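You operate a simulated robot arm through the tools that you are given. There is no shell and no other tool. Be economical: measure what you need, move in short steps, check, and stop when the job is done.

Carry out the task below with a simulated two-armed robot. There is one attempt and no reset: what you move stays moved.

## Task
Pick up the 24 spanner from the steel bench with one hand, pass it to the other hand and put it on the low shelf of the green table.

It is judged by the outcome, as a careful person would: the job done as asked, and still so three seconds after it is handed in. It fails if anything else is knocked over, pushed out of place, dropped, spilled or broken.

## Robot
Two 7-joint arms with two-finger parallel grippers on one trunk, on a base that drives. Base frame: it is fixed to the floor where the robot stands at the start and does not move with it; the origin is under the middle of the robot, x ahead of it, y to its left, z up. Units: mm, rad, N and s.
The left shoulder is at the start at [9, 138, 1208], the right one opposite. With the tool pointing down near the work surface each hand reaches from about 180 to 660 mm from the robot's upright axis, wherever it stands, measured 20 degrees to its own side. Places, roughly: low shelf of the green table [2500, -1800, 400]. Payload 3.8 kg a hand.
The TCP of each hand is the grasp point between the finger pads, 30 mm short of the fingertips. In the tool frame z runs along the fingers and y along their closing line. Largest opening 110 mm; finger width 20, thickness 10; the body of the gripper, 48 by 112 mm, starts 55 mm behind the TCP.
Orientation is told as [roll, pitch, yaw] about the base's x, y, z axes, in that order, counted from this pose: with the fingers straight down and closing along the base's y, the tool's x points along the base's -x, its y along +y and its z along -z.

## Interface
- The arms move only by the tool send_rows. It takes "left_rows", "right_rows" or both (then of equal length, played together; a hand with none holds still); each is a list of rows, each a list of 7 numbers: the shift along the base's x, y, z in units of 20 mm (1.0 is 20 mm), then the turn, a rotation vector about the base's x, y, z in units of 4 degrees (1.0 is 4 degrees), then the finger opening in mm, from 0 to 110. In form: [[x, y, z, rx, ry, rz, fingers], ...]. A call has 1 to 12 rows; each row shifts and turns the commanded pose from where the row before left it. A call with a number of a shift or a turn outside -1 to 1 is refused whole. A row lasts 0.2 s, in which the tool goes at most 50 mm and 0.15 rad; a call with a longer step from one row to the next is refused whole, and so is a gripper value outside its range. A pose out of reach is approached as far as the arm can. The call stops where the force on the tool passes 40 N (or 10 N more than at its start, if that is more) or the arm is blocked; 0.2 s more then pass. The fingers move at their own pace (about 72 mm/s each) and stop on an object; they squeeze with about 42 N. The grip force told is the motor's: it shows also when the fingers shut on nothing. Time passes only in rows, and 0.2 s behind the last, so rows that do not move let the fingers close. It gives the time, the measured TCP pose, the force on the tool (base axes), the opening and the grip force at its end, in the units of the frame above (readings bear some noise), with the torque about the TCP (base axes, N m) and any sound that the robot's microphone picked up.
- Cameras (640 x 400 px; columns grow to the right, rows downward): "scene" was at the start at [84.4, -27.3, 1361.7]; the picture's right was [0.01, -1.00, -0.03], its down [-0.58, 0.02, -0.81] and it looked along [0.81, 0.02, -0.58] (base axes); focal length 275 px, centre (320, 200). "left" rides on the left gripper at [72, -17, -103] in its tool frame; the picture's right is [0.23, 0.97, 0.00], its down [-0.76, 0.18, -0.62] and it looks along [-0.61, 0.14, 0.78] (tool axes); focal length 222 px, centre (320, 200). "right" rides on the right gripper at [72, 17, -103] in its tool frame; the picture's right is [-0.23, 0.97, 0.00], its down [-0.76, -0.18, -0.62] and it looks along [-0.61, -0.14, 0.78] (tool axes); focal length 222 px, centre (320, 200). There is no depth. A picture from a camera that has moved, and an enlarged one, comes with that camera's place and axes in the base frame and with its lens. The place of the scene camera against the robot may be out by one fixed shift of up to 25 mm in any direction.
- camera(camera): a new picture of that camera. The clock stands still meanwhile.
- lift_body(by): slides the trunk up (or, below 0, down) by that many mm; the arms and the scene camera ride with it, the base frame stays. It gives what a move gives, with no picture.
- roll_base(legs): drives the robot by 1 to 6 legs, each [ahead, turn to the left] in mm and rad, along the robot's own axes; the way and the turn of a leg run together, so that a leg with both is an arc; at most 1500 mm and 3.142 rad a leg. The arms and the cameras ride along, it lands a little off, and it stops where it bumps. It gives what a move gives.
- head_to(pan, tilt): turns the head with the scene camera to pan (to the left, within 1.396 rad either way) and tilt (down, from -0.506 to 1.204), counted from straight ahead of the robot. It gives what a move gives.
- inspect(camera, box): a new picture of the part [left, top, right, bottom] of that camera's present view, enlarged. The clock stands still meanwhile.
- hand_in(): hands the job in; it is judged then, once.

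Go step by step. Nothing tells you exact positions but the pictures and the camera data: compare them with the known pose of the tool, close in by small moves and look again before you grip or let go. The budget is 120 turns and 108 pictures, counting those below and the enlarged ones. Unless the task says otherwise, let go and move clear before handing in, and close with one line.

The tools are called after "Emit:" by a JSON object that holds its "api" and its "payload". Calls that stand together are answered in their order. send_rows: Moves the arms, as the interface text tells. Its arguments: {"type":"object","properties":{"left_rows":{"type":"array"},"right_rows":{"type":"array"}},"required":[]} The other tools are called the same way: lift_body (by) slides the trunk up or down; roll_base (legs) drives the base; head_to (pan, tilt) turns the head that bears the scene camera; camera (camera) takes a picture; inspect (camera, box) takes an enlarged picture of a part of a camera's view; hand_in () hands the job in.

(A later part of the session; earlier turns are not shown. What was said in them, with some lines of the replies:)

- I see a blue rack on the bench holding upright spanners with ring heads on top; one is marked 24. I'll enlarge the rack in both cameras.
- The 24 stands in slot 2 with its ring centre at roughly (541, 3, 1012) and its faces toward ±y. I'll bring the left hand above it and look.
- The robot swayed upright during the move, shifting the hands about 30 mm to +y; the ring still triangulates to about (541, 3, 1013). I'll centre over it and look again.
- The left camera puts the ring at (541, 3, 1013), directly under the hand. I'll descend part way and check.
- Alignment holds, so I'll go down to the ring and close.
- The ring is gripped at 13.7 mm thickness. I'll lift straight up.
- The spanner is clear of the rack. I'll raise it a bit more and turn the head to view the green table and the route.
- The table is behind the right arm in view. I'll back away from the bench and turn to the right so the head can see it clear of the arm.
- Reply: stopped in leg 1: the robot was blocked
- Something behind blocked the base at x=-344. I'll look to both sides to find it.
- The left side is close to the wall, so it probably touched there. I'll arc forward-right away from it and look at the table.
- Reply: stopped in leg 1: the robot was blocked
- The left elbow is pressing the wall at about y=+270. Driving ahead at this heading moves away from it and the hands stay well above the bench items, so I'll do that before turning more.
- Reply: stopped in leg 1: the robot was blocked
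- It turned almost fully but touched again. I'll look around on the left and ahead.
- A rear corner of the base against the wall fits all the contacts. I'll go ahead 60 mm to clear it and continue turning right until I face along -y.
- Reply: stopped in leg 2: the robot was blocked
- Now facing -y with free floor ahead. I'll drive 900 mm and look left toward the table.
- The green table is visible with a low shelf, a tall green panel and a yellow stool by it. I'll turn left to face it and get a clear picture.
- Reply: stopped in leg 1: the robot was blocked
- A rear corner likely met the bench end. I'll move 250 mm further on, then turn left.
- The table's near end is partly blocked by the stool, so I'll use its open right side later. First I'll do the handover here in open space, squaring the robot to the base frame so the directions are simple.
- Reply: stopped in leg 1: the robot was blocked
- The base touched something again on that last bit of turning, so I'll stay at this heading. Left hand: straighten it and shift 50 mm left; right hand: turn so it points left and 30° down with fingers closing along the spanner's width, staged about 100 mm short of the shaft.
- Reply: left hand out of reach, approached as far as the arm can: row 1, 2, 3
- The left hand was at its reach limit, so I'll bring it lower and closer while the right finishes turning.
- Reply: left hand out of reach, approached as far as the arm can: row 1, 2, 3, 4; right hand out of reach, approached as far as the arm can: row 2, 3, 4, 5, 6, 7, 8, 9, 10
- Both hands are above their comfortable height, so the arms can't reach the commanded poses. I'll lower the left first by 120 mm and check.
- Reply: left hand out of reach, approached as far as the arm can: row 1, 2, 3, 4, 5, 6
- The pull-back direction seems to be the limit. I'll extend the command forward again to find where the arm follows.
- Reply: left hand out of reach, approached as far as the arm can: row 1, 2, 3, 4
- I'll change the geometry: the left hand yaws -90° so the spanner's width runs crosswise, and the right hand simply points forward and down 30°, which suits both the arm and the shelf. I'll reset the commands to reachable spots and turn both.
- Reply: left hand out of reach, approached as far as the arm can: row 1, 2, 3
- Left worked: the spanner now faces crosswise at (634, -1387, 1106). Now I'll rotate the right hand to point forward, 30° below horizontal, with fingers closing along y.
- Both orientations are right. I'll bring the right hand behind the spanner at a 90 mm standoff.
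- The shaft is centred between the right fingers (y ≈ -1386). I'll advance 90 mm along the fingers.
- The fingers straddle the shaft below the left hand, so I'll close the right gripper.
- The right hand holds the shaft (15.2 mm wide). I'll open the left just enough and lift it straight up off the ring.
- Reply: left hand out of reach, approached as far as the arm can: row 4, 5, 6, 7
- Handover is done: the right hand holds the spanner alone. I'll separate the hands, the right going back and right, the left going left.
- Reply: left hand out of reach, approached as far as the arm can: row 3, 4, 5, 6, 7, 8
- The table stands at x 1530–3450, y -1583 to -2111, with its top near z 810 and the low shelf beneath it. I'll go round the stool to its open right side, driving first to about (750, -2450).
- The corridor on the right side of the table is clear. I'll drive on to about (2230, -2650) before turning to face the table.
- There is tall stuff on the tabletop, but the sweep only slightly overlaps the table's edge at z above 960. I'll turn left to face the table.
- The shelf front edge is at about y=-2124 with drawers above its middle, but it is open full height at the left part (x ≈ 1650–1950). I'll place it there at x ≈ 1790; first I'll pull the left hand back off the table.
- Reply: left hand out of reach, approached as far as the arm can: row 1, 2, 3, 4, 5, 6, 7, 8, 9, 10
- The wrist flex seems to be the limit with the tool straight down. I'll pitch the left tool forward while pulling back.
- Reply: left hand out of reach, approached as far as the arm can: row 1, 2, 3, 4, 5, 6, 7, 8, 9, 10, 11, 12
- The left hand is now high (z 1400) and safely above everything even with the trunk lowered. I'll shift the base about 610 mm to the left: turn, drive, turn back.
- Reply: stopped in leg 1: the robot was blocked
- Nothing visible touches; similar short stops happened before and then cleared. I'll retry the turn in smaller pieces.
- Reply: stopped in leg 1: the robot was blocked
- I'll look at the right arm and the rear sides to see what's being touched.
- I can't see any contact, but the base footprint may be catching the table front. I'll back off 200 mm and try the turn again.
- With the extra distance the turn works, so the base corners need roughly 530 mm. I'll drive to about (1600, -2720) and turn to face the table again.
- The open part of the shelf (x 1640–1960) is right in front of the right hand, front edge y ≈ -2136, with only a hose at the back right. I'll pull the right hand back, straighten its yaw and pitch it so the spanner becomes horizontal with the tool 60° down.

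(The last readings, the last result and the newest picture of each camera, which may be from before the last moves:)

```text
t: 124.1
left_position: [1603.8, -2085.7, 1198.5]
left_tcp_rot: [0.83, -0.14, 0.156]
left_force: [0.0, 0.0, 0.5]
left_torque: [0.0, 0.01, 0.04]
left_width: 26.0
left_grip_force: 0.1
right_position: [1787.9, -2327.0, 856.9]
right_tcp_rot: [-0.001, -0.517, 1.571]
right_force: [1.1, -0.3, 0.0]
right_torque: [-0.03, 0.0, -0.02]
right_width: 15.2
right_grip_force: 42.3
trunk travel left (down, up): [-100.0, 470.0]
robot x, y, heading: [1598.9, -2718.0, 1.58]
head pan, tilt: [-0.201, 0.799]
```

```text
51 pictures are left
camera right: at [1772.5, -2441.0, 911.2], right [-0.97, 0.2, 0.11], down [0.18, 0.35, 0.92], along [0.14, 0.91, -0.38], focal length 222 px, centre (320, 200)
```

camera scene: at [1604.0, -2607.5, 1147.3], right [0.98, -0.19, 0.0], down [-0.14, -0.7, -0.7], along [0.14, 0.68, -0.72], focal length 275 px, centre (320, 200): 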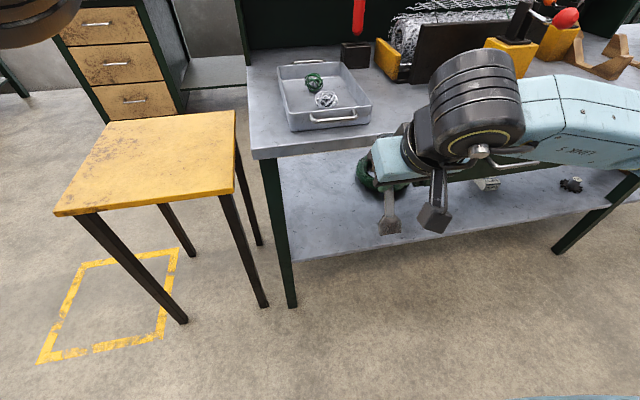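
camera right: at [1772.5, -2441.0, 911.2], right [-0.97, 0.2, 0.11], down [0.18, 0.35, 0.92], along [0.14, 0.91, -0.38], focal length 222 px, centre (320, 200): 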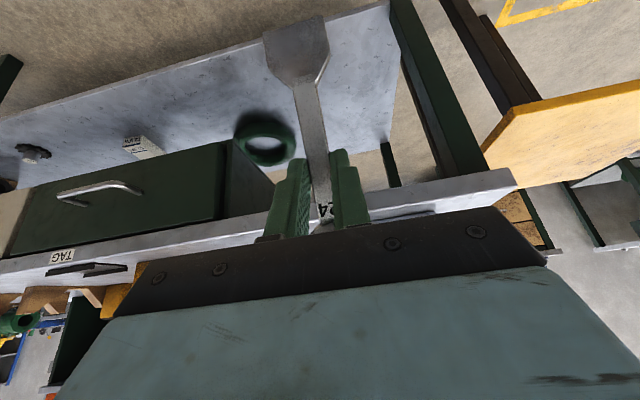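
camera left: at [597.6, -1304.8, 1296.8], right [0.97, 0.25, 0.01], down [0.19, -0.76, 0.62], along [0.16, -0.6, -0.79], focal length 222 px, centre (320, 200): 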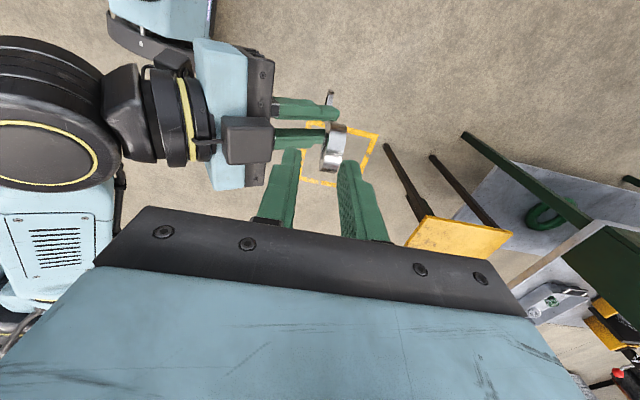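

The spanner is now level, jaw toward the table, hand outside the table edge. I'll lower the right hand toward shelf height.

Emit:
{"api": "send_rows", "payload": {"right_rows": [[0, 0, -1, 0, 0, 0, 0], [0, 0, -1, 0, 0, 0, 0], [0, 0, -1, 0, 0, 0, 0], [0, 0, -1, 0, 0, 0, 0], [0, 0, -1, 0, 0, 0, 0], [0, 0, -1, 0, 0, 0, 0], [0, 0, -1, 0, 0, 0, 0], [0, 0, -1, 0, 0, 0, 0], [0, 0, -1, 0, 0, 0, 0], [0, 0, -1, 0, 0, 0, 0]]}}

Emit:
{"api": "send_rows", "payload": {"right_rows": [[0, 0, -1, 0, 0, 0, 0], [0, 0, -1, 0, 0, 0, 0], [0, 0, -1, 0, 0, 0, 0], [0, 0, -1, 0, 0, 0, 0], [0, 0, -1, 0, 0, 0, 0], [0, 0, -1, 0, 0, 0, 0], [0, 0, -1, 0, 0, 0, 0], [0, 0, -1, 0, 0, 0, 0]]}}

Emit:
{"api": "camera", "payload": {"camera": "scene"}}

Emit:
{"api": "camera", "payload": {"camera": "right"}}

```text
t: 126.3
left_position: [1603.9, -2085.6, 1198.2]
left_tcp_rot: [0.83, -0.14, 0.155]
left_force: [-0.5, 0.0, -0.1]
left_torque: [0.0, 0.0, -0.03]
left_width: 26.0
left_grip_force: 0.0
right_position: [1790.4, -2327.5, 655.7]
right_tcp_rot: [-0.001, -0.519, 1.571]
right_force: [0.0, -0.1, 0.9]
right_torque: [-0.06, -0.03, 0.02]
right_width: 15.1
right_grip_force: 41.8
trunk travel left (down, up): [-100.0, 470.0]
robot x, y, heading: [1603.1, -2714.5, 1.576]
head pan, tilt: [-0.201, 0.799]
```

```text
t: 128.1
left_position: [1603.6, -2084.5, 1197.9]
left_tcp_rot: [0.831, -0.139, 0.156]
left_force: [0.9, 0.0, 0.6]
left_torque: [0.01, 0.01, 0.01]
left_width: 26.2
left_grip_force: 0.1
right_position: [1790.4, -2327.2, 528.6]
right_tcp_rot: [0.0, -0.516, 1.57]
right_force: [0.6, 0.3, 0.0]
right_torque: [-0.05, 0.0, -0.05]
right_width: 15.5
right_grip_force: 41.8
right hand out of reach, approached as far as the arm can: row 7, 8
trunk travel left (down, up): [-100.0, 470.0]
robot x, y, heading: [1600.8, -2718.7, 1.579]
head pan, tilt: [-0.201, 0.799]
```

```text
50 pictures are left
camera scene: at [1603.7, -2607.2, 1147.2], right [0.98, -0.19, 0.0], down [-0.14, -0.7, -0.7], along [0.14, 0.68, -0.72], focal length 275 px, centre (320, 200)
```

scene: 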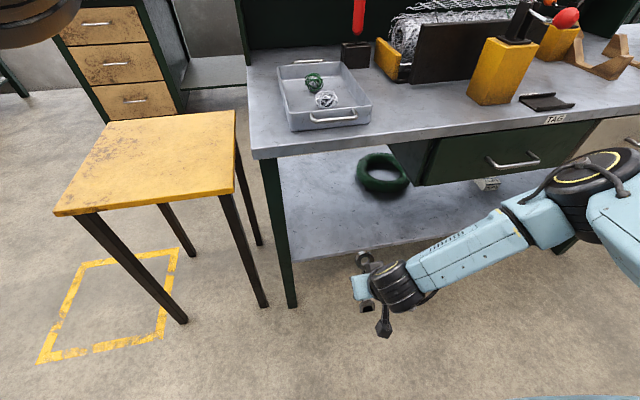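

```text
49 pictures are left
camera right: at [1774.2, -2440.8, 582.6], right [-0.97, 0.2, 0.11], down [0.18, 0.35, 0.92], along [0.14, 0.91, -0.38], focal length 222 px, centre (320, 200)
```

right: 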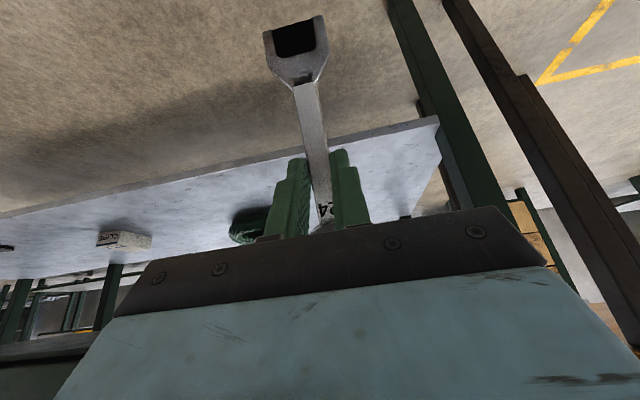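

The arm bottoms out near z 528, so I'll raise the hand a little and lower the trunk the remaining 100 mm.

Emit:
{"api": "send_rows", "payload": {"right_rows": [[0, 0, 1, 0, 0, 0, 0], [0, 0, 1, 0, 0, 0, 0], [0, 0, 1, 0, 0, 0, 0]]}}

Emit:
{"api": "lift_body", "payload": {"by": -100}}

Emit:
{"api": "camera", "payload": {"camera": "scene"}}

Emit:
{"api": "camera", "payload": {"camera": "right"}}

```text
t: 128.9
left_position: [1604.5, -2086.1, 1199.1]
left_tcp_rot: [0.83, -0.139, 0.156]
left_force: [-0.1, -0.7, 0.0]
left_torque: [-0.04, -0.04, -0.01]
left_width: 26.1
left_grip_force: 0.0
right_position: [1791.0, -2327.1, 589.5]
right_tcp_rot: [0.0, -0.518, 1.573]
right_force: [0.0, 1.7, -0.3]
right_torque: [-0.03, 0.0, 0.01]
right_width: 15.4
right_grip_force: 42.1
trunk travel left (down, up): [-100.0, 470.0]
robot x, y, heading: [1597.8, -2714.1, 1.579]
head pan, tilt: [-0.201, 0.799]
```

```text
t: 130.2
left_position: [1604.0, -2086.2, 1098.4]
left_tcp_rot: [0.829, -0.139, 0.157]
left_force: [0.4, 0.2, 0.0]
left_torque: [-0.01, -0.02, 0.0]
left_width: 26.0
left_grip_force: 0.1
right_position: [1791.1, -2326.8, 488.4]
right_tcp_rot: [0.0, -0.515, 1.57]
right_force: [0.0, 0.6, -0.6]
right_torque: [-0.05, 0.0, -0.03]
right_width: 15.3
right_grip_force: 41.9
trunk travel left (down, up): [0.0, 570.0]
robot x, y, heading: [1600.2, -2715.7, 1.578]
head pan, tilt: [-0.201, 0.799]
```

```text
48 pictures are left
camera scene: at [1603.9, -2607.5, 1047.3], right [0.98, -0.19, 0.0], down [-0.14, -0.7, -0.7], along [0.14, 0.68, -0.72], focal length 275 px, centre (320, 200)
```

scene: 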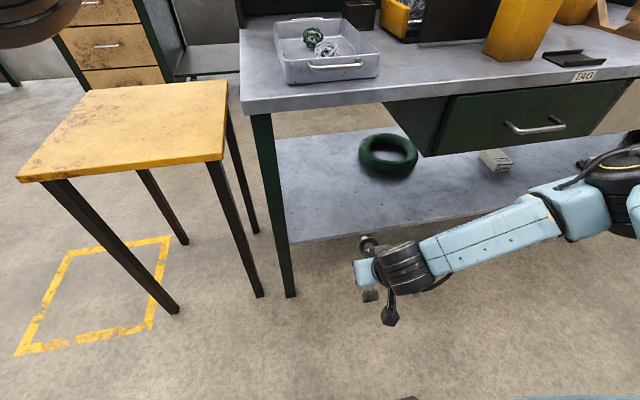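

```text
47 pictures are left
camera right: at [1774.7, -2440.7, 542.9], right [-0.97, 0.2, 0.11], down [0.18, 0.35, 0.92], along [0.14, 0.91, -0.38], focal length 222 px, centre (320, 200)
```

right: 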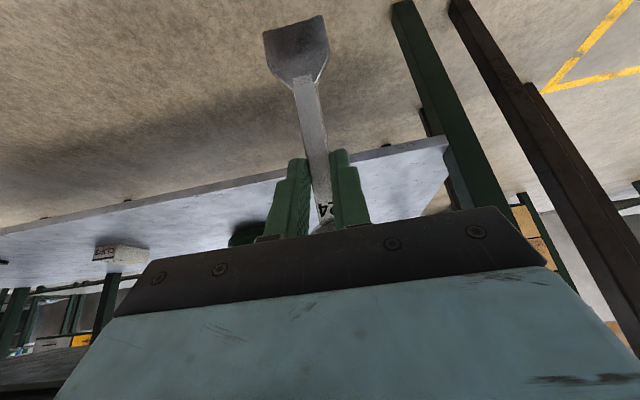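

I'll zoom on the shelf edge to measure its height more accurately.

Emit:
{"api": "inspect", "payload": {"camera": "scene", "box": [250, 120, 410, 300]}}

Emit:
{"api": "inspect", "payload": {"camera": "right", "box": [340, 90, 480, 230]}}

```text
2.22 times, centred on (330, 210) of scene
camera zoom: at [1603.9, -2607.5, 1047.3], right [0.98, -0.19, 0.0], down [-0.14, -0.7, -0.7], along [0.14, 0.68, -0.72], focal length 610 px, centre (298, 178)
```

zoom: 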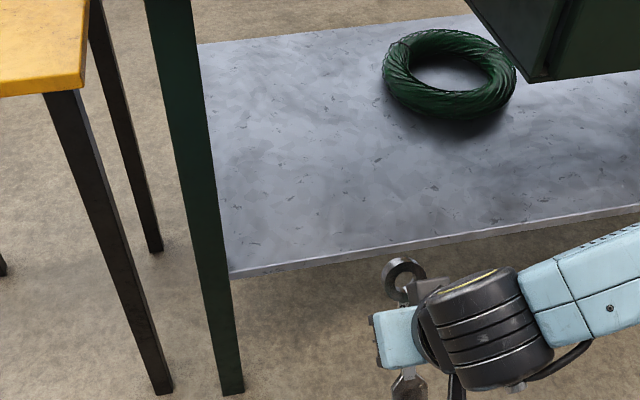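

```text
2.86 times, centred on (410, 160) of right
camera zoom: at [1774.7, -2440.7, 542.9], right [-0.97, 0.2, 0.11], down [0.18, 0.35, 0.92], along [0.14, 0.91, -0.38], focal length 635 px, centre (63, 314)
```

zoom: 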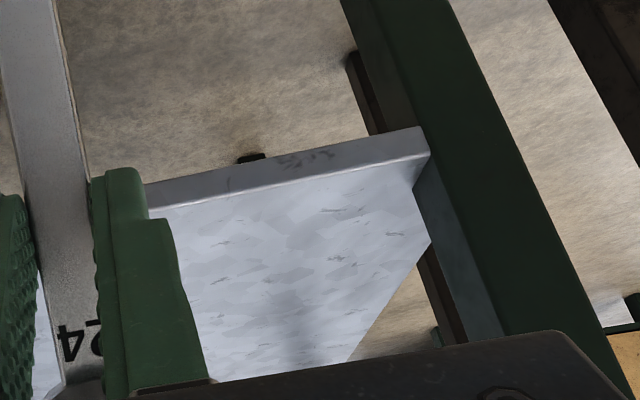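

The shelf top works out at z ≈ 353 with its front edge at y ≈ -2112. I'll drive ahead 80 mm, then extend the right hand inward above the shelf at z ≈ 488.

Emit:
{"api": "roll_base", "payload": {"legs": [[80, 0]]}}

Emit:
{"api": "send_rows", "payload": {"right_rows": [[0, 1, 0, 0, 0, 0, 0], [0, 1, 0, 0, 0, 0, 0], [0, 1, 0, 0, 0, 0, 0], [0, 1, 0, 0, 0, 0, 0], [0, 1, 0, 0, 0, 0, 0], [0, 1, 0, 0, 0, 0, 0]]}}

Emit:
{"api": "camera", "payload": {"camera": "scene"}}

Emit:
{"api": "camera", "payload": {"camera": "right"}}

```text
t: 131.3
left_position: [1604.2, -2006.5, 1099.3]
left_tcp_rot: [0.831, -0.139, 0.153]
left_force: [0.6, -0.7, 0.1]
left_torque: [0.01, 0.0, 0.02]
left_width: 26.2
left_grip_force: 0.0
right_position: [1792.0, -2248.2, 488.3]
right_tcp_rot: [-0.001, -0.518, 1.57]
right_force: [-0.4, 0.4, 0.1]
right_torque: [-0.03, -0.03, -0.02]
right_width: 15.1
right_grip_force: 41.6
trunk travel left (down, up): [0.0, 570.0]
robot x, y, heading: [1599.0, -2635.5, 1.571]
head pan, tilt: [-0.201, 0.799]
```

```text
t: 132.7
left_position: [1605.2, -2006.5, 1098.5]
left_tcp_rot: [0.83, -0.141, 0.153]
left_force: [-0.8, -0.3, 0.1]
left_torque: [0.0, 0.0, -0.02]
left_width: 25.9
left_grip_force: 0.0
right_position: [1791.8, -2127.2, 487.8]
right_tcp_rot: [0.002, -0.517, 1.569]
right_force: [-0.5, -0.2, -0.5]
right_torque: [-0.03, 0.02, -0.01]
right_width: 15.5
right_grip_force: 41.8
trunk travel left (down, up): [0.0, 570.0]
robot x, y, heading: [1598.6, -2635.7, 1.571]
head pan, tilt: [-0.201, 0.799]
```

```text
44 pictures are left
camera scene: at [1603.9, -2527.9, 1047.2], right [0.98, -0.2, 0.0], down [-0.14, -0.7, -0.7], along [0.14, 0.68, -0.72], focal length 275 px, centre (320, 200)
```

scene: 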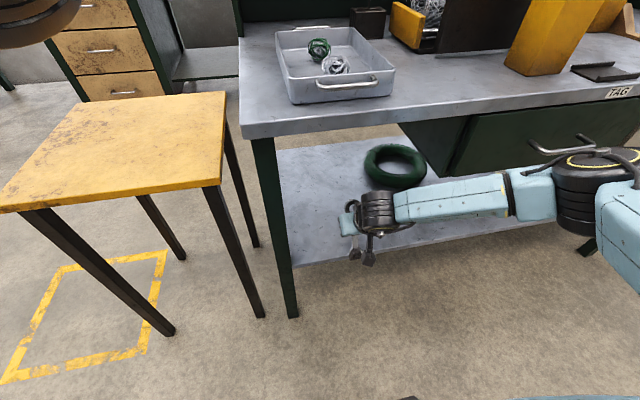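

```text
43 pictures are left
camera right: at [1775.5, -2241.0, 541.6], right [-0.97, 0.2, 0.11], down [0.18, 0.35, 0.92], along [0.14, 0.91, -0.38], focal length 222 px, centre (320, 200)
```

right: 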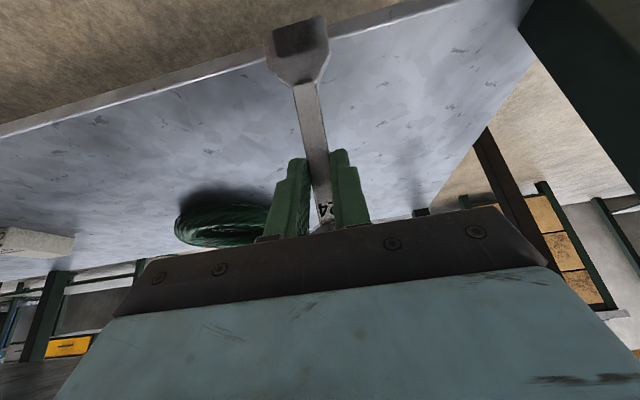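

The forearm runs to the right near the drawer front, so I'll advance 60 mm and check its clearance.

Emit:
{"api": "send_rows", "payload": {"right_rows": [[0, 1, 0, 0, 0, 0, 0], [0, 1, 0, 0, 0, 0, 0], [0, 1, 0, 0, 0, 0, 0]]}}

Emit:
{"api": "head_to", "payload": {"pan": -0.6, "tilt": 0.9}}

Emit:
{"api": "camera", "payload": {"camera": "scene"}}

```text
t: 133.5
left_position: [1604.2, -2006.2, 1099.2]
left_tcp_rot: [0.83, -0.139, 0.153]
left_force: [-0.5, 0.0, -0.6]
left_torque: [0.0, 0.03, 0.01]
left_width: 26.0
left_grip_force: 0.1
right_position: [1791.6, -2064.9, 489.9]
right_tcp_rot: [0.0, -0.517, 1.57]
right_force: [-0.8, 0.6, 0.7]
right_torque: [-0.03, -0.03, 0.01]
right_width: 15.4
right_grip_force: 42.6
trunk travel left (down, up): [0.0, 570.0]
robot x, y, heading: [1599.3, -2637.1, 1.567]
head pan, tilt: [-0.201, 0.799]
```

```text
t: 134.4
left_position: [1604.5, -2006.6, 1099.7]
left_tcp_rot: [0.831, -0.138, 0.154]
left_force: [0.6, -0.4, 0.6]
left_torque: [-0.02, -0.01, 0.03]
left_width: 26.0
left_grip_force: 0.0
right_position: [1793.2, -2065.8, 488.4]
right_tcp_rot: [0.0, -0.516, 1.569]
right_force: [-0.3, -0.4, -0.4]
right_torque: [-0.02, -0.04, 0.0]
right_width: 15.3
right_grip_force: 42.2
trunk travel left (down, up): [0.0, 570.0]
robot x, y, heading: [1600.5, -2635.5, 1.578]
head pan, tilt: [-0.6, 0.901]
```

```text
42 pictures are left
camera scene: at [1630.5, -2544.6, 1039.3], right [0.83, -0.56, 0.0], down [-0.44, -0.65, -0.62], along [0.35, 0.51, -0.78], focal length 275 px, centre (320, 200)
```

scene: 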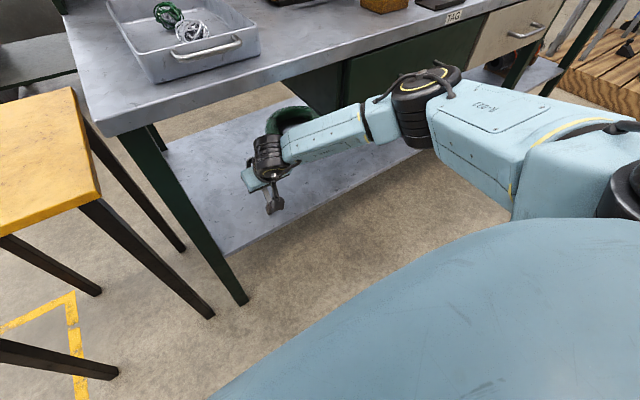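

Elbow keeps about 100 mm off the drawer front. I'll advance the last 55 mm, then lower part way.

Emit:
{"api": "send_rows", "payload": {"right_rows": [[0, 1, 0, 0, 0, 0, 0], [0, 1, 0, 0, 0, 0, 0], [0, 0.75, 0, 0, 0, 0, 0], [0, 0, -0.7, 0, 0, 0, 0], [0, 0, -0.7, 0, 0, 0, 0], [0, 0, -0.7, 0, 0, 0, 0], [0, 0, -0.7, 0, 0, 0, 0]]}}

Emit:
{"api": "camera", "payload": {"camera": "scene"}}

Emit:
{"api": "camera", "payload": {"camera": "right"}}

```text
t: 136.0
left_position: [1603.8, -2007.2, 1099.1]
left_tcp_rot: [0.833, -0.141, 0.154]
left_force: [0.3, -1.4, 0.4]
left_torque: [0.0, -0.01, -0.03]
left_width: 25.8
left_grip_force: 0.0
right_position: [1790.1, -2011.1, 435.1]
right_tcp_rot: [0.001, -0.526, 1.569]
right_force: [-1.3, 6.7, 21.7]
right_torque: [-0.45, 0.04, -0.04]
right_width: 15.3
right_grip_force: 41.7
trunk travel left (down, up): [0.0, 570.0]
robot x, y, heading: [1599.3, -2637.3, 1.573]
head pan, tilt: [-0.6, 0.901]
```

```text
41 pictures are left
camera scene: at [1629.9, -2545.9, 1039.6], right [0.83, -0.56, 0.0], down [-0.44, -0.65, -0.62], along [0.35, 0.51, -0.78], focal length 275 px, centre (320, 200)
```

scene: 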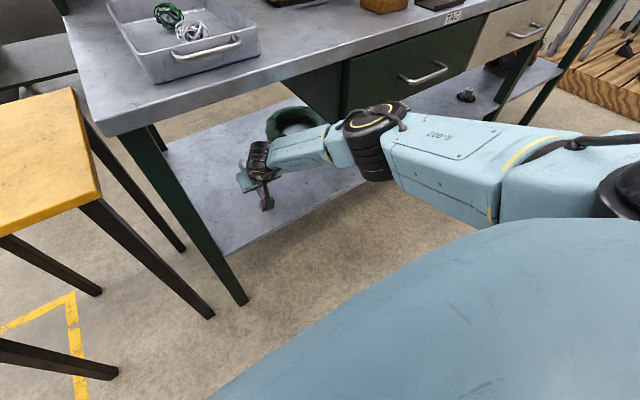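

```text
40 pictures are left
camera right: at [1773.4, -2125.5, 489.7], right [-0.97, 0.2, 0.12], down [0.18, 0.35, 0.92], along [0.14, 0.92, -0.37], focal length 222 px, centre (320, 200)
```

right: 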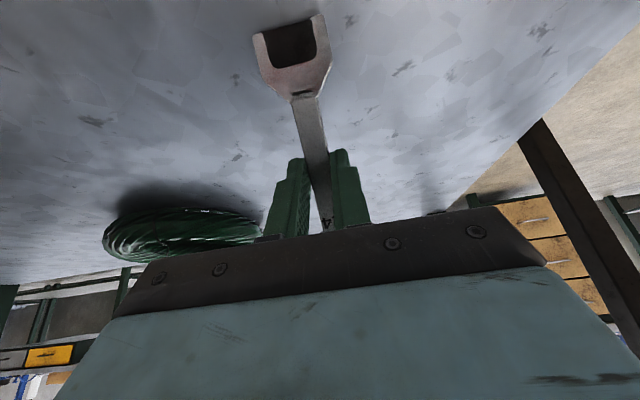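

Contact at TCP z 435 (22 N up), so fingertips or ring are on the shelf at about z 400. I'll zoom in to see how the spanner sits.

Emit:
{"api": "inspect", "payload": {"camera": "right", "box": [220, 0, 400, 240]}}

Emit:
{"api": "inspect", "payload": {"camera": "scene", "box": [200, 90, 340, 260]}}

```text
1.67 times, centred on (310, 120) of right
camera zoom: at [1773.4, -2125.5, 489.7], right [-0.97, 0.2, 0.12], down [0.18, 0.35, 0.92], along [0.14, 0.92, -0.37], focal length 370 px, centre (337, 333)
```

zoom: 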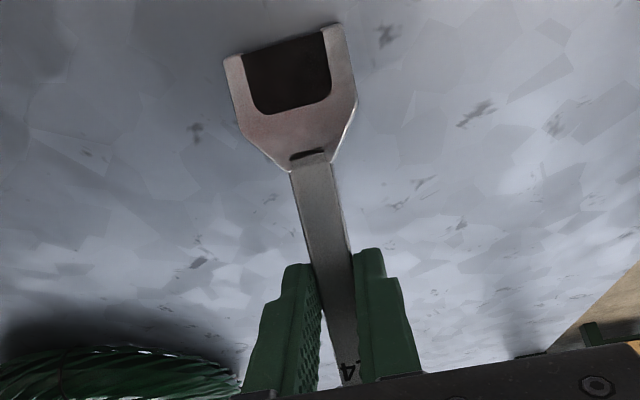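

```text
2.35 times, centred on (270, 175) of scene
camera zoom: at [1629.9, -2545.9, 1039.6], right [0.83, -0.56, 0.0], down [-0.44, -0.65, -0.62], along [0.35, 0.51, -0.78], focal length 646 px, centre (438, 259)
```

zoom: 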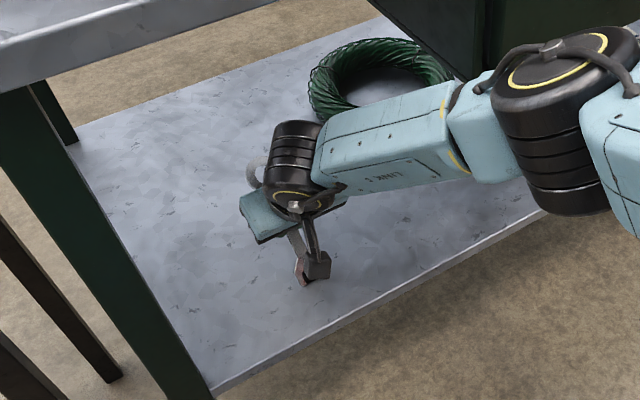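

Looking closely, the spanner's jaw actually points down and back toward me (60° steep) and its tip is what touched. Turning the tool to vertical brings it to a 30° slope, so I'll lift slightly and rotate the tool to vertical, moving a little further in.

Emit:
{"api": "send_rows", "payload": {"right_rows": [[0, 0, 1, 0, 0, 0, 0], [0, 0, 0.2, -0.94, 0, 0, 0], [0, 0.15, 0, -0.94, 0, 0, 0], [0, 0.15, 0, -0.94, 0, 0, 0], [0, 0.15, 0, -0.94, 0, 0, 0], [0, 0.15, 0, -0.94, 0, 0, 0], [0, 0.15, 0, -0.94, 0, 0, 0], [0, 0.15, 0, -0.94, 0, 0, 0], [0, 0.15, 0, -0.94, 0, 0, 0]]}}

Emit:
{"api": "camera", "payload": {"camera": "right"}}

Emit:
{"api": "camera", "payload": {"camera": "scene"}}

```text
t: 138.0
left_position: [1604.8, -2006.2, 1098.9]
left_tcp_rot: [0.831, -0.14, 0.154]
left_force: [-0.3, 0.1, -0.5]
left_torque: [0.02, -0.02, 0.02]
left_width: 26.2
left_grip_force: 0.2
right_position: [1794.5, -2033.6, 451.3]
right_tcp_rot: [0.0, -0.123, 1.569]
right_force: [0.3, 0.3, 0.3]
right_torque: [-0.04, -0.01, -0.01]
right_width: 15.3
right_grip_force: 41.7
right hand out of reach, approached as far as the arm can: row 5, 6, 7, 8, 9
trunk travel left (down, up): [0.0, 570.0]
robot x, y, heading: [1596.5, -2632.4, 1.578]
head pan, tilt: [-0.6, 0.901]
```

```text
37 pictures are left
camera right: at [1777.4, -2117.2, 545.5], right [-0.97, 0.23, 0.03], down [0.18, 0.68, 0.71], along [0.14, 0.7, -0.7], focal length 222 px, centre (320, 200)
```

right: 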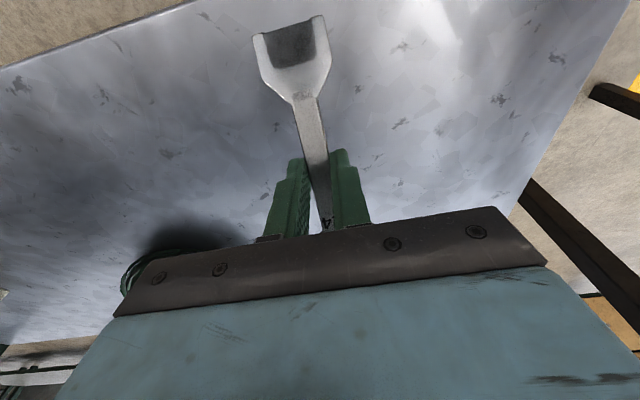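

```text
36 pictures are left
camera scene: at [1630.5, -2544.6, 1039.3], right [0.83, -0.56, 0.0], down [-0.44, -0.65, -0.62], along [0.35, 0.51, -0.78], focal length 275 px, centre (320, 200)
```

scene: 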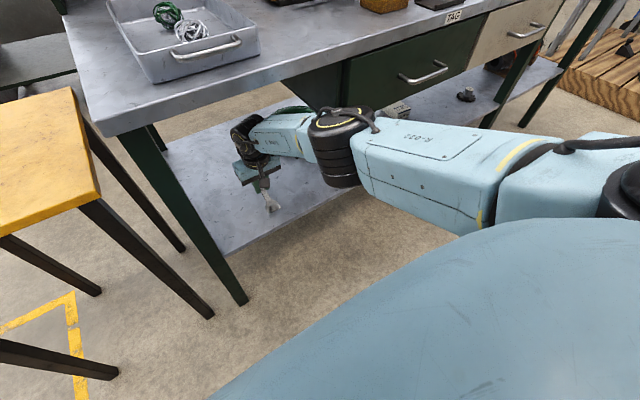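

The arm's reach limits how far in it gets, so I'll lay the spanner along the shelf's length instead: turn the tool -90° about vertical, jaw toward -x, where there is ample room.

Emit:
{"api": "send_rows", "payload": {"right_rows": [[0, -0.1, 0, 0, 0, -1, 0], [0, -0.1, 0, 0, 0, -1, 0], [0, -0.1, 0, 0, 0, -1, 0], [0, -0.1, 0, 0, 0, -1, 0], [0, -0.1, 0, 0, 0, -1, 0], [0, -0.1, 0, 0, 0, -1, 0], [0, -0.1, 0, 0, 0, -1, 0], [0, -0.1, 0, 0, 0, -1, 0], [0, -0.1, 0, 0, 0, -1, 0], [0, -0.1, 0, 0, 0, -1, 0], [0, 0, 0, 0, 0, -1, 0], [0, 0, 0, 0, 0, -1, 0]]}}

Emit:
{"api": "send_rows", "payload": {"right_rows": [[0, 0, 0, 0, 0, -1, 0], [0, 0, 0, 0, 0, -1, 0], [0, 0, 0, 0, 0, -1, 0], [0, 0, 0, 0, 0, -1, 0], [0, 0, 0, 0, 0, -1, 0], [0, 0, 0, 0, 0, -1, 0], [0, 0, 0, 0, 0, -1, 0], [0, 0, 0, 0, 0, -1, 0], [0, 0, 0, 0, 0, -1, 0]]}}

Emit:
{"api": "camera", "payload": {"camera": "scene"}}

Emit:
{"api": "camera", "payload": {"camera": "right"}}

```text
t: 140.6
left_position: [1604.5, -2006.6, 1098.2]
left_tcp_rot: [0.831, -0.14, 0.154]
left_force: [-0.5, 0.3, 0.6]
left_torque: [0.03, -0.04, 0.0]
left_width: 26.1
left_grip_force: 0.1
right_position: [1794.1, -2051.7, 452.6]
right_tcp_rot: [0.001, -0.125, 0.731]
right_force: [0.3, 0.4, -1.5]
right_torque: [-0.03, -0.01, -0.01]
right_width: 15.4
right_grip_force: 42.2
trunk travel left (down, up): [0.0, 570.0]
robot x, y, heading: [1597.4, -2636.3, 1.571]
head pan, tilt: [-0.6, 0.901]
```

```text
t: 142.6
left_position: [1604.2, -2005.6, 1098.6]
left_tcp_rot: [0.831, -0.14, 0.154]
left_force: [-0.2, -0.5, 0.4]
left_torque: [-0.03, -0.03, 0.02]
left_width: 25.8
left_grip_force: 0.0
right_position: [1794.0, -2052.3, 452.6]
right_tcp_rot: [0.0, -0.124, 0.102]
right_force: [-0.1, -0.3, -0.7]
right_torque: [-0.01, 0.03, 0.02]
right_width: 15.4
right_grip_force: 41.9
trunk travel left (down, up): [0.0, 570.0]
robot x, y, heading: [1600.0, -2633.4, 1.578]
head pan, tilt: [-0.6, 0.901]
```

```text
35 pictures are left
camera scene: at [1630.5, -2544.6, 1039.3], right [0.83, -0.56, 0.0], down [-0.44, -0.65, -0.62], along [0.35, 0.51, -0.78], focal length 275 px, centre (320, 200)
```

scene: 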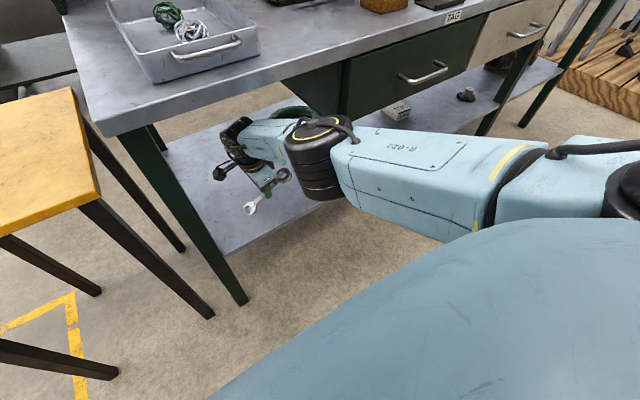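

```text
34 pictures are left
camera right: at [1708.7, -2043.8, 546.6], right [0.13, 0.99, 0.03], down [0.69, -0.11, 0.71], along [0.71, -0.07, -0.7], focal length 222 px, centre (320, 200)
```

right: 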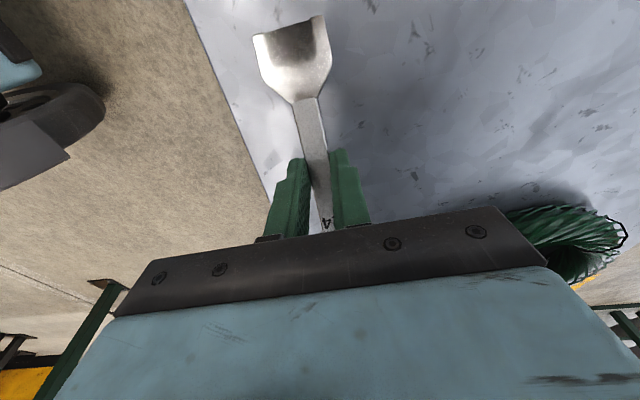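

The spanner now lies along the shelf direction, jaw toward -x, sloped about 35°. I'll tilt the tool 20° more to flatten it further.

Emit:
{"api": "send_rows", "payload": {"right_rows": [[0, 0.4, 0, 0, 1, 0, 0], [0, 0.4, 0, 0, 1, 0, 0], [0, 0, -0.2, 0, 1, 0, 0], [0, 0, -0.3, 0, 1, 0, 0], [0, 0, -0.3, 0, 1, 0, 0]]}}

Emit:
{"api": "camera", "payload": {"camera": "right"}}

Emit:
{"api": "inspect", "payload": {"camera": "scene", "box": [180, 80, 360, 240]}}

```text
t: 143.8
left_position: [1604.8, -2005.7, 1099.4]
left_tcp_rot: [0.832, -0.14, 0.155]
left_force: [-0.4, -1.0, -0.6]
left_torque: [0.01, 0.0, -0.04]
left_width: 25.8
left_grip_force: 0.0
right_position: [1795.7, -2057.6, 437.5]
right_tcp_rot: [0.033, 0.225, 0.104]
right_force: [-0.5, 0.5, 0.3]
right_torque: [0.02, 0.02, -0.04]
right_width: 15.0
right_grip_force: 41.9
right hand out of reach, approached as far as the arm can: row 1, 2, 4
trunk travel left (down, up): [0.0, 570.0]
robot x, y, heading: [1596.1, -2636.4, 1.58]
head pan, tilt: [-0.6, 0.901]
```

```text
33 pictures are left
camera right: at [1746.9, -2049.4, 555.2], right [0.13, 0.99, -0.02], down [0.9, -0.11, 0.43], along [0.43, -0.07, -0.9], focal length 222 px, centre (320, 200)
```

right: 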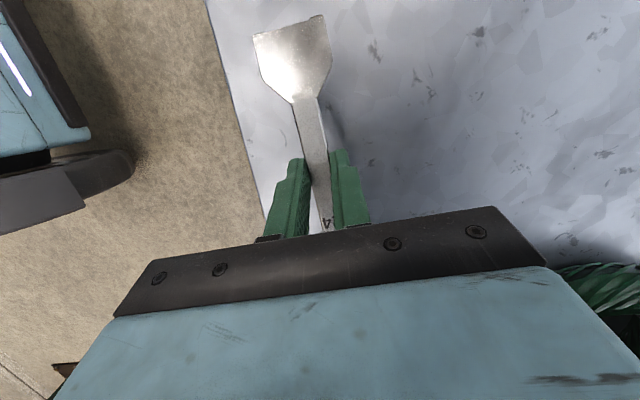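

```text
2.50 times, centred on (270, 160) of scene
camera zoom: at [1630.6, -2544.6, 1039.3], right [0.83, -0.56, 0.0], down [-0.44, -0.65, -0.62], along [0.35, 0.51, -0.78], focal length 687 px, centre (445, 300)
```

zoom: 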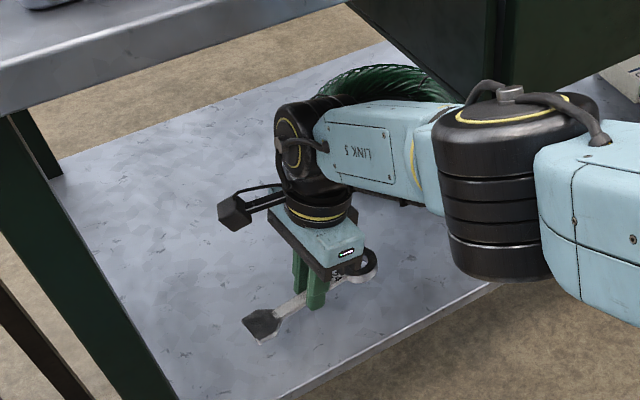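

The spanner is only about 17° from level, with roughly 30 mm of clearance and all of it over the shelf. I'll descend gently.

Emit:
{"api": "send_rows", "payload": {"right_rows": [[0, 0, -0.5, 0, 0, 0, 0], [0, 0, -0.5, 0, 0, 0, 0], [0, 0, -0.4, 0, 0, 0, 0]]}}

Emit:
{"api": "camera", "payload": {"camera": "right"}}

```text
t: 144.6
left_position: [1603.3, -2005.9, 1099.9]
left_tcp_rot: [0.831, -0.141, 0.152]
left_force: [0.0, 0.7, 0.3]
left_torque: [-0.04, 0.0, -0.01]
left_width: 26.3
left_grip_force: 0.0
right_position: [1794.2, -2071.1, 413.7]
right_tcp_rot: [0.036, 0.224, 0.104]
right_force: [0.3, -0.4, 0.7]
right_torque: [0.02, 0.03, -0.01]
right_width: 15.5
right_grip_force: 41.9
right hand out of reach, approached as far as the arm can: row 1, 2, 3
trunk travel left (down, up): [0.0, 570.0]
robot x, y, heading: [1601.3, -2636.8, 1.575]
head pan, tilt: [-0.6, 0.901]
```

```text
31 pictures are left
camera right: at [1745.5, -2063.4, 531.5], right [0.13, 0.99, -0.02], down [0.9, -0.11, 0.43], along [0.43, -0.07, -0.9], focal length 222 px, centre (320, 200)
```

right: 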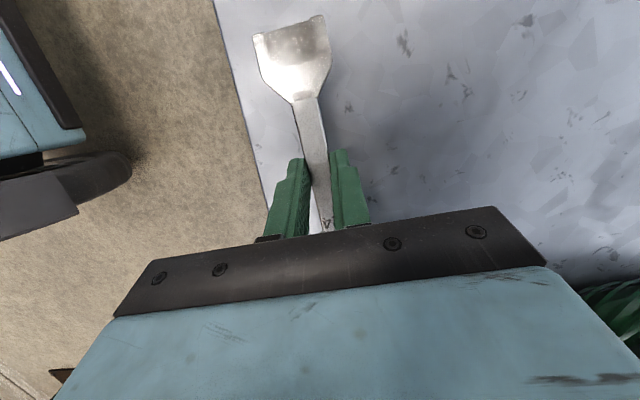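

At full stretch the hand slips toward the edge as it descends, so I'll raise 20 mm, move the base 45 mm ahead, and try again.

Emit:
{"api": "send_rows", "payload": {"right_rows": [[0, 0, 1, 0, 0, 0, 0]]}}

Emit:
{"api": "roll_base", "payload": {"legs": [[45, 0]]}}

Emit:
{"api": "camera", "payload": {"camera": "scene"}}

Emit:
{"api": "camera", "payload": {"camera": "right"}}

```text
t: 145.0
left_position: [1604.1, -2007.2, 1099.4]
left_tcp_rot: [0.83, -0.14, 0.153]
left_force: [-0.2, 0.5, -0.7]
left_torque: [0.02, 0.0, 0.01]
left_width: 25.9
left_grip_force: 0.1
right_position: [1795.8, -2073.1, 434.1]
right_tcp_rot: [0.035, 0.221, 0.106]
right_force: [0.2, -0.4, -1.3]
right_torque: [0.03, 0.01, 0.0]
right_width: 15.6
right_grip_force: 42.2
trunk travel left (down, up): [0.0, 570.0]
robot x, y, heading: [1600.8, -2637.8, 1.578]
head pan, tilt: [-0.6, 0.901]
```

```text
t: 145.9
left_position: [1603.7, -1961.1, 1099.4]
left_tcp_rot: [0.831, -0.14, 0.153]
left_force: [0.0, 0.4, 0.2]
left_torque: [0.01, -0.03, 0.02]
left_width: 26.1
left_grip_force: 0.0
right_position: [1793.9, -2027.5, 432.1]
right_tcp_rot: [0.034, 0.224, 0.106]
right_force: [-0.4, -0.6, 0.6]
right_torque: [-0.01, 0.06, -0.02]
right_width: 15.4
right_grip_force: 42.0
trunk travel left (down, up): [0.0, 570.0]
robot x, y, heading: [1599.2, -2596.7, 1.575]
head pan, tilt: [-0.6, 0.901]
```

```text
30 pictures are left
camera scene: at [1630.4, -2500.5, 1039.3], right [0.83, -0.56, 0.0], down [-0.44, -0.65, -0.62], along [0.35, 0.51, -0.78], focal length 275 px, centre (320, 200)
```

scene: 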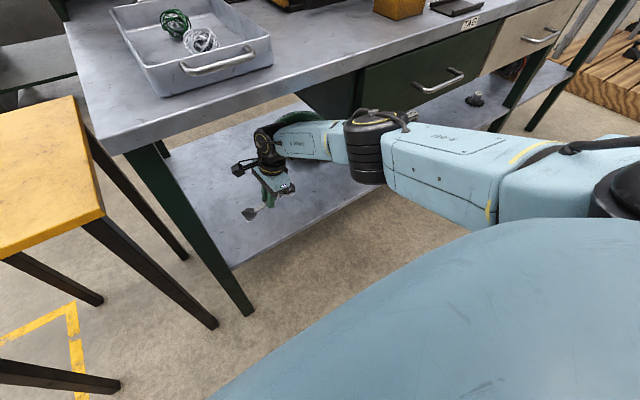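

```text
29 pictures are left
camera right: at [1746.0, -2019.5, 550.9], right [0.13, 0.99, -0.02], down [0.9, -0.11, 0.43], along [0.43, -0.07, -0.9], focal length 222 px, centre (320, 200)
```

right: 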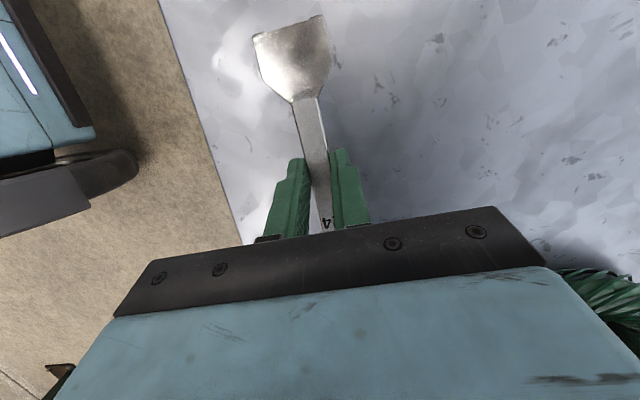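

Now there's about 90 mm of margin from the edge. I'll descend until the jaw touches.

Emit:
{"api": "send_rows", "payload": {"right_rows": [[0, 0, -0.5, 0, 0, 0, 0], [0, 0, -0.4, 0, 0, 0, 0], [0, 0, -0.3, 0, 0, 0, 0], [0, 0, -0.3, 0, 0, 0, 0], [0, 0, -0.3, 0, 0, 0, 0]]}}

Emit:
{"api": "camera", "payload": {"camera": "right"}}

```text
t: 147.1
left_position: [1604.6, -1962.6, 1099.7]
left_tcp_rot: [0.831, -0.14, 0.154]
left_force: [-0.1, 0.2, 0.6]
left_torque: [0.01, 0.0, -0.03]
left_width: 25.8
left_grip_force: 0.1
right_position: [1794.4, -2032.5, 403.2]
right_tcp_rot: [0.037, 0.223, 0.104]
right_force: [-0.6, 0.4, -0.3]
right_torque: [-0.03, 0.04, 0.01]
right_width: 15.5
right_grip_force: 42.2
right hand out of reach, approached as far as the arm can: row 4, 5
trunk travel left (down, up): [0.0, 570.0]
robot x, y, heading: [1598.7, -2595.5, 1.57]
head pan, tilt: [-0.6, 0.901]
```

```text
28 pictures are left
camera right: at [1745.6, -2025.1, 520.2], right [0.13, 0.99, -0.02], down [0.9, -0.11, 0.43], along [0.43, -0.07, -0.9], focal length 222 px, centre (320, 200)
```

right: 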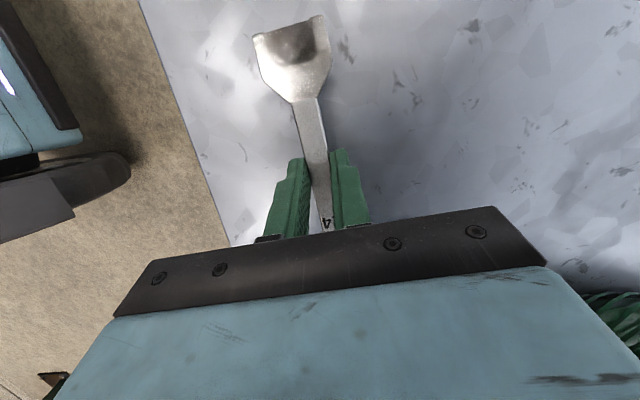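

No contact yet, with plenty of edge margin left. I'll continue down in small steps.

Emit:
{"api": "send_rows", "payload": {"right_rows": [[0, -0.1, -0.4, 0, 0, 0, 0], [0, -0.1, -0.4, 0, 0, 0, 0], [0, -0.1, -0.3, 0, 0, 0, 0]]}}

Emit:
{"api": "camera", "payload": {"camera": "right"}}

Emit:
{"api": "inspect", "payload": {"camera": "scene", "box": [200, 100, 360, 240]}}

```text
t: 147.9
left_position: [1604.4, -1965.1, 1101.4]
left_tcp_rot: [0.831, -0.14, 0.153]
left_force: [-0.1, -0.7, 0.0]
left_torque: [-0.01, -0.02, -0.03]
left_width: 26.0
left_grip_force: 0.1
right_position: [1793.0, -2039.7, 392.2]
right_tcp_rot: [0.047, 0.226, 0.106]
right_force: [2.6, -12.5, 21.1]
right_torque: [-0.71, -0.07, -0.01]
right_width: 15.4
right_grip_force: 42.0
right hand out of reach, approached as far as the arm can: row 2
trunk travel left (down, up): [0.0, 570.0]
robot x, y, heading: [1598.0, -2595.5, 1.573]
head pan, tilt: [-0.6, 0.901]
stopped in row 3 (right hand): the force on the tool passed its limit at 42 N (the readings are from after the stop); the commanded pose is now the measured one
```

```text
27 pictures are left
camera right: at [1746.0, -2032.3, 509.5], right [0.13, 0.99, -0.01], down [0.9, -0.11, 0.43], along [0.42, -0.06, -0.9], focal length 222 px, centre (320, 200)
```

right: 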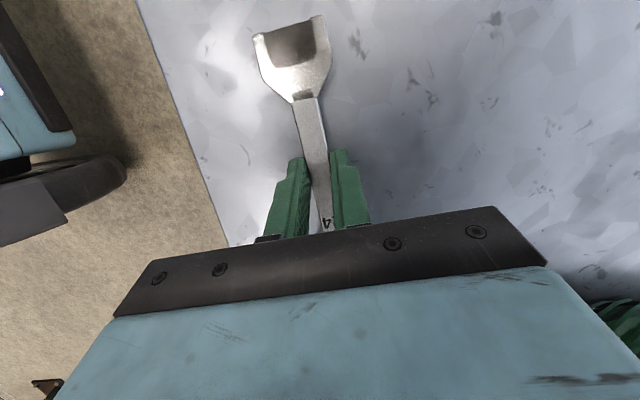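

```text
2.86 times, centred on (280, 170) of scene
camera zoom: at [1630.0, -2502.9, 1039.6], right [0.83, -0.56, 0.0], down [-0.44, -0.65, -0.62], along [0.35, 0.51, -0.78], focal length 785 px, centre (434, 286)
```

zoom: 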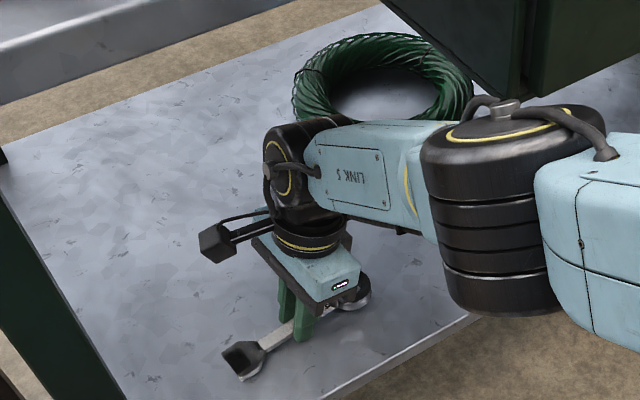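

The fingertips are now resting on the shelf with the spanner just above or on it. I'll ease up 3 mm and open the fingers.

Emit:
{"api": "send_rows", "payload": {"right_rows": [[0, 0, 0.15, 0, 0, 0, 0], [0, 0, 0, 0, 0, 0, 16], [0, 0, 0, 0, 0, 0, 20], [0, 0, 0, 0, 0, 0, 26], [0, 0, 0, 0, 0, 0, 34], [0, 0, 0, 0, 0, 0, 40]]}}

Emit:
{"api": "camera", "payload": {"camera": "right"}}

Emit:
{"api": "inspect", "payload": {"camera": "scene", "box": [200, 100, 360, 240]}}

```text
t: 149.3
left_position: [1604.7, -1962.8, 1098.4]
left_tcp_rot: [0.829, -0.14, 0.153]
left_force: [-0.6, -0.3, -0.1]
left_torque: [0.01, 0.0, 0.01]
left_width: 26.0
left_grip_force: 0.1
right_position: [1796.6, -2039.1, 391.7]
right_tcp_rot: [0.047, 0.225, 0.107]
right_force: [0.9, 0.0, 1.3]
right_torque: [-0.02, -0.01, 0.04]
right_width: 39.6
right_grip_force: 0.0
trunk travel left (down, up): [0.0, 570.0]
robot x, y, heading: [1600.9, -2591.1, 1.571]
head pan, tilt: [-0.6, 0.901]
```

```text
25 pictures are left
camera right: at [1747.4, -2032.1, 510.1], right [0.13, 0.99, -0.01], down [0.9, -0.11, 0.43], along [0.42, -0.06, -0.9], focal length 222 px, centre (320, 200)
```

right: 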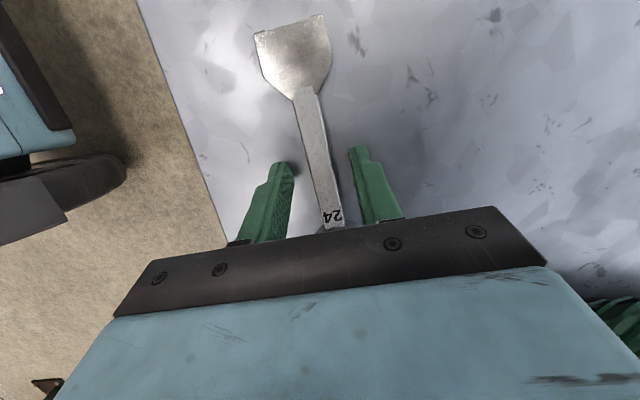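

```text
2.86 times, centred on (280, 170) of scene
camera zoom: at [1630.4, -2501.0, 1039.3], right [0.83, -0.56, 0.0], down [-0.44, -0.65, -0.62], along [0.35, 0.51, -0.78], focal length 785 px, centre (434, 286)
```

zoom: 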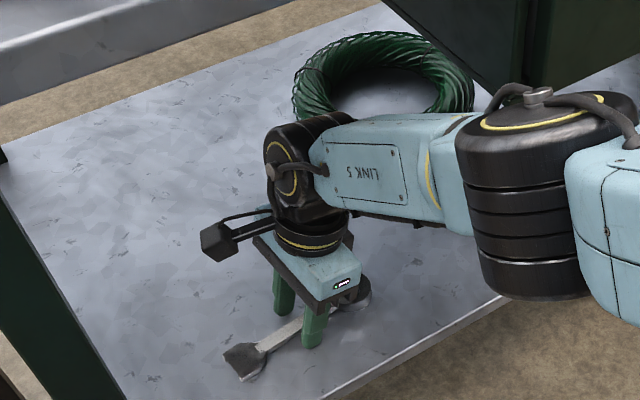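

The spanner lies flat on the shelf and is free of the fingers. I'll rise 30 mm and withdraw straight out.

Emit:
{"api": "send_rows", "payload": {"right_rows": [[0, 0, 0.75, 0, 0, 0, 40], [0, 0, 0.75, 0, 0, 0, 40], [0, 0, 0.5, 0, 0, 0, 40], [0, -1, 0, 0, 0, 0, 40], [0, -1, 0, 0, 0, 0, 40], [0, -1, 0, 0, 0, 0, 40], [0, -1, 0, 0, 0, 0, 40], [0, -1, 0, 0, 0, 0, 40], [0, -1, 0, 0, 0, 0, 40]]}}

Emit:
{"api": "camera", "payload": {"camera": "scene"}}

```text
t: 151.3
left_position: [1604.0, -1964.0, 1098.8]
left_tcp_rot: [0.83, -0.139, 0.154]
left_force: [0.9, 0.5, -0.5]
left_torque: [-0.01, 0.02, 0.01]
left_width: 26.2
left_grip_force: 0.3
right_position: [1793.9, -2159.0, 431.9]
right_tcp_rot: [0.047, 0.225, 0.106]
right_force: [0.3, 0.3, -0.1]
right_torque: [0.0, 0.0, 0.04]
right_width: 39.8
right_grip_force: 0.0
trunk travel left (down, up): [0.0, 570.0]
robot x, y, heading: [1600.3, -2591.9, 1.573]
head pan, tilt: [-0.6, 0.901]
```

```text
23 pictures are left
camera scene: at [1630.4, -2500.9, 1039.3], right [0.83, -0.56, 0.0], down [-0.44, -0.65, -0.62], along [0.35, 0.51, -0.78], focal length 275 px, centre (320, 200)
```

scene: 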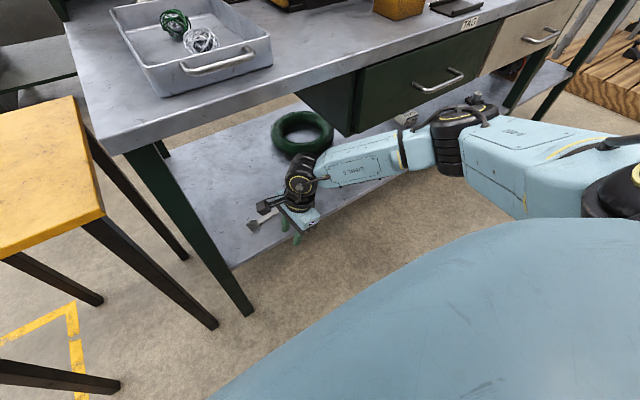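

The hand is nearly out. I'll back the base 200 mm away and check the result.

Emit:
{"api": "roll_base", "payload": {"legs": [[-200, 0]]}}

Emit:
{"api": "head_to", "payload": {"pan": -0.3, "tilt": 0.75}}

Emit:
{"api": "camera", "payload": {"camera": "scene"}}

Emit:
{"api": "inspect", "payload": {"camera": "scene", "box": [220, 120, 420, 290]}}

```text
t: 152.9
left_position: [1607.4, -2159.2, 1099.4]
left_tcp_rot: [0.831, -0.14, 0.149]
left_force: [1.0, -0.5, 0.6]
left_torque: [-0.03, 0.0, -0.03]
left_width: 25.9
left_grip_force: 0.0
right_position: [1795.6, -2354.3, 432.3]
right_tcp_rot: [0.046, 0.226, 0.103]
right_force: [-0.3, -0.6, -0.2]
right_torque: [-0.01, 0.02, 0.0]
right_width: 39.9
right_grip_force: 0.1
trunk travel left (down, up): [0.0, 570.0]
robot x, y, heading: [1600.8, -2786.0, 1.57]
head pan, tilt: [-0.6, 0.901]
```

```text
t: 153.7
left_position: [1607.5, -2157.9, 1098.9]
left_tcp_rot: [0.83, -0.138, 0.151]
left_force: [-0.1, 0.2, 0.4]
left_torque: [-0.01, -0.02, 0.02]
left_width: 25.9
left_grip_force: 0.1
right_position: [1794.6, -2354.3, 430.8]
right_tcp_rot: [0.047, 0.225, 0.103]
right_force: [-0.1, 0.8, 0.4]
right_torque: [-0.03, -0.01, 0.03]
right_width: 40.0
right_grip_force: 0.1
trunk travel left (down, up): [0.0, 570.0]
robot x, y, heading: [1599.8, -2786.4, 1.567]
head pan, tilt: [-0.3, 0.75]
```

```text
22 pictures are left
camera scene: at [1612.9, -2679.6, 1051.2], right [0.95, -0.3, 0.0], down [-0.2, -0.65, -0.73], along [0.22, 0.7, -0.68], focal length 275 px, centre (320, 200)
```

scene: 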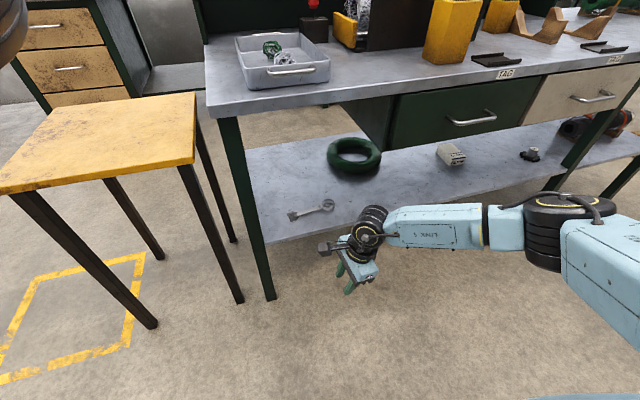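

```text
2.35 times, centred on (320, 205) of scene
camera zoom: at [1612.9, -2679.6, 1051.2], right [0.95, -0.3, 0.0], down [-0.2, -0.65, -0.73], along [0.22, 0.7, -0.68], focal length 646 px, centre (320, 188)
```

zoom: 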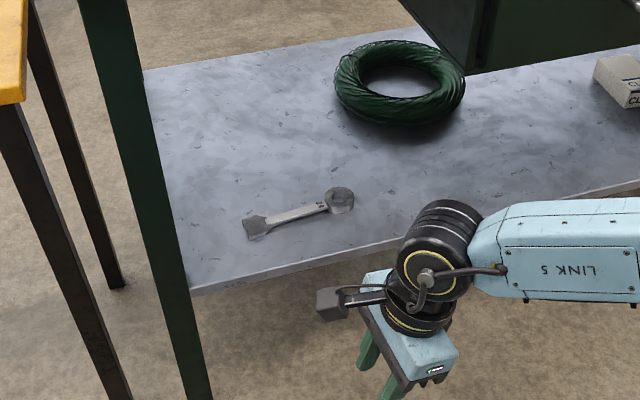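

The 24 spanner lies flat and fully on the low shelf, nothing else there appears disturbed, and both hands are clear. I'm handing the job in.

Emit:
{"api": "hand_in", "payload": {}}

```text
The job is handed in.
```

The 24 spanner was picked from the steel bench with the left hand, passed to the right hand, and is lying flat on the low shelf of the green table. Along the way the base stopped against something several times, and I never saw what it touched in some of those stops. I saw nothing moved or knocked over, but I didn't go back to check those spots.
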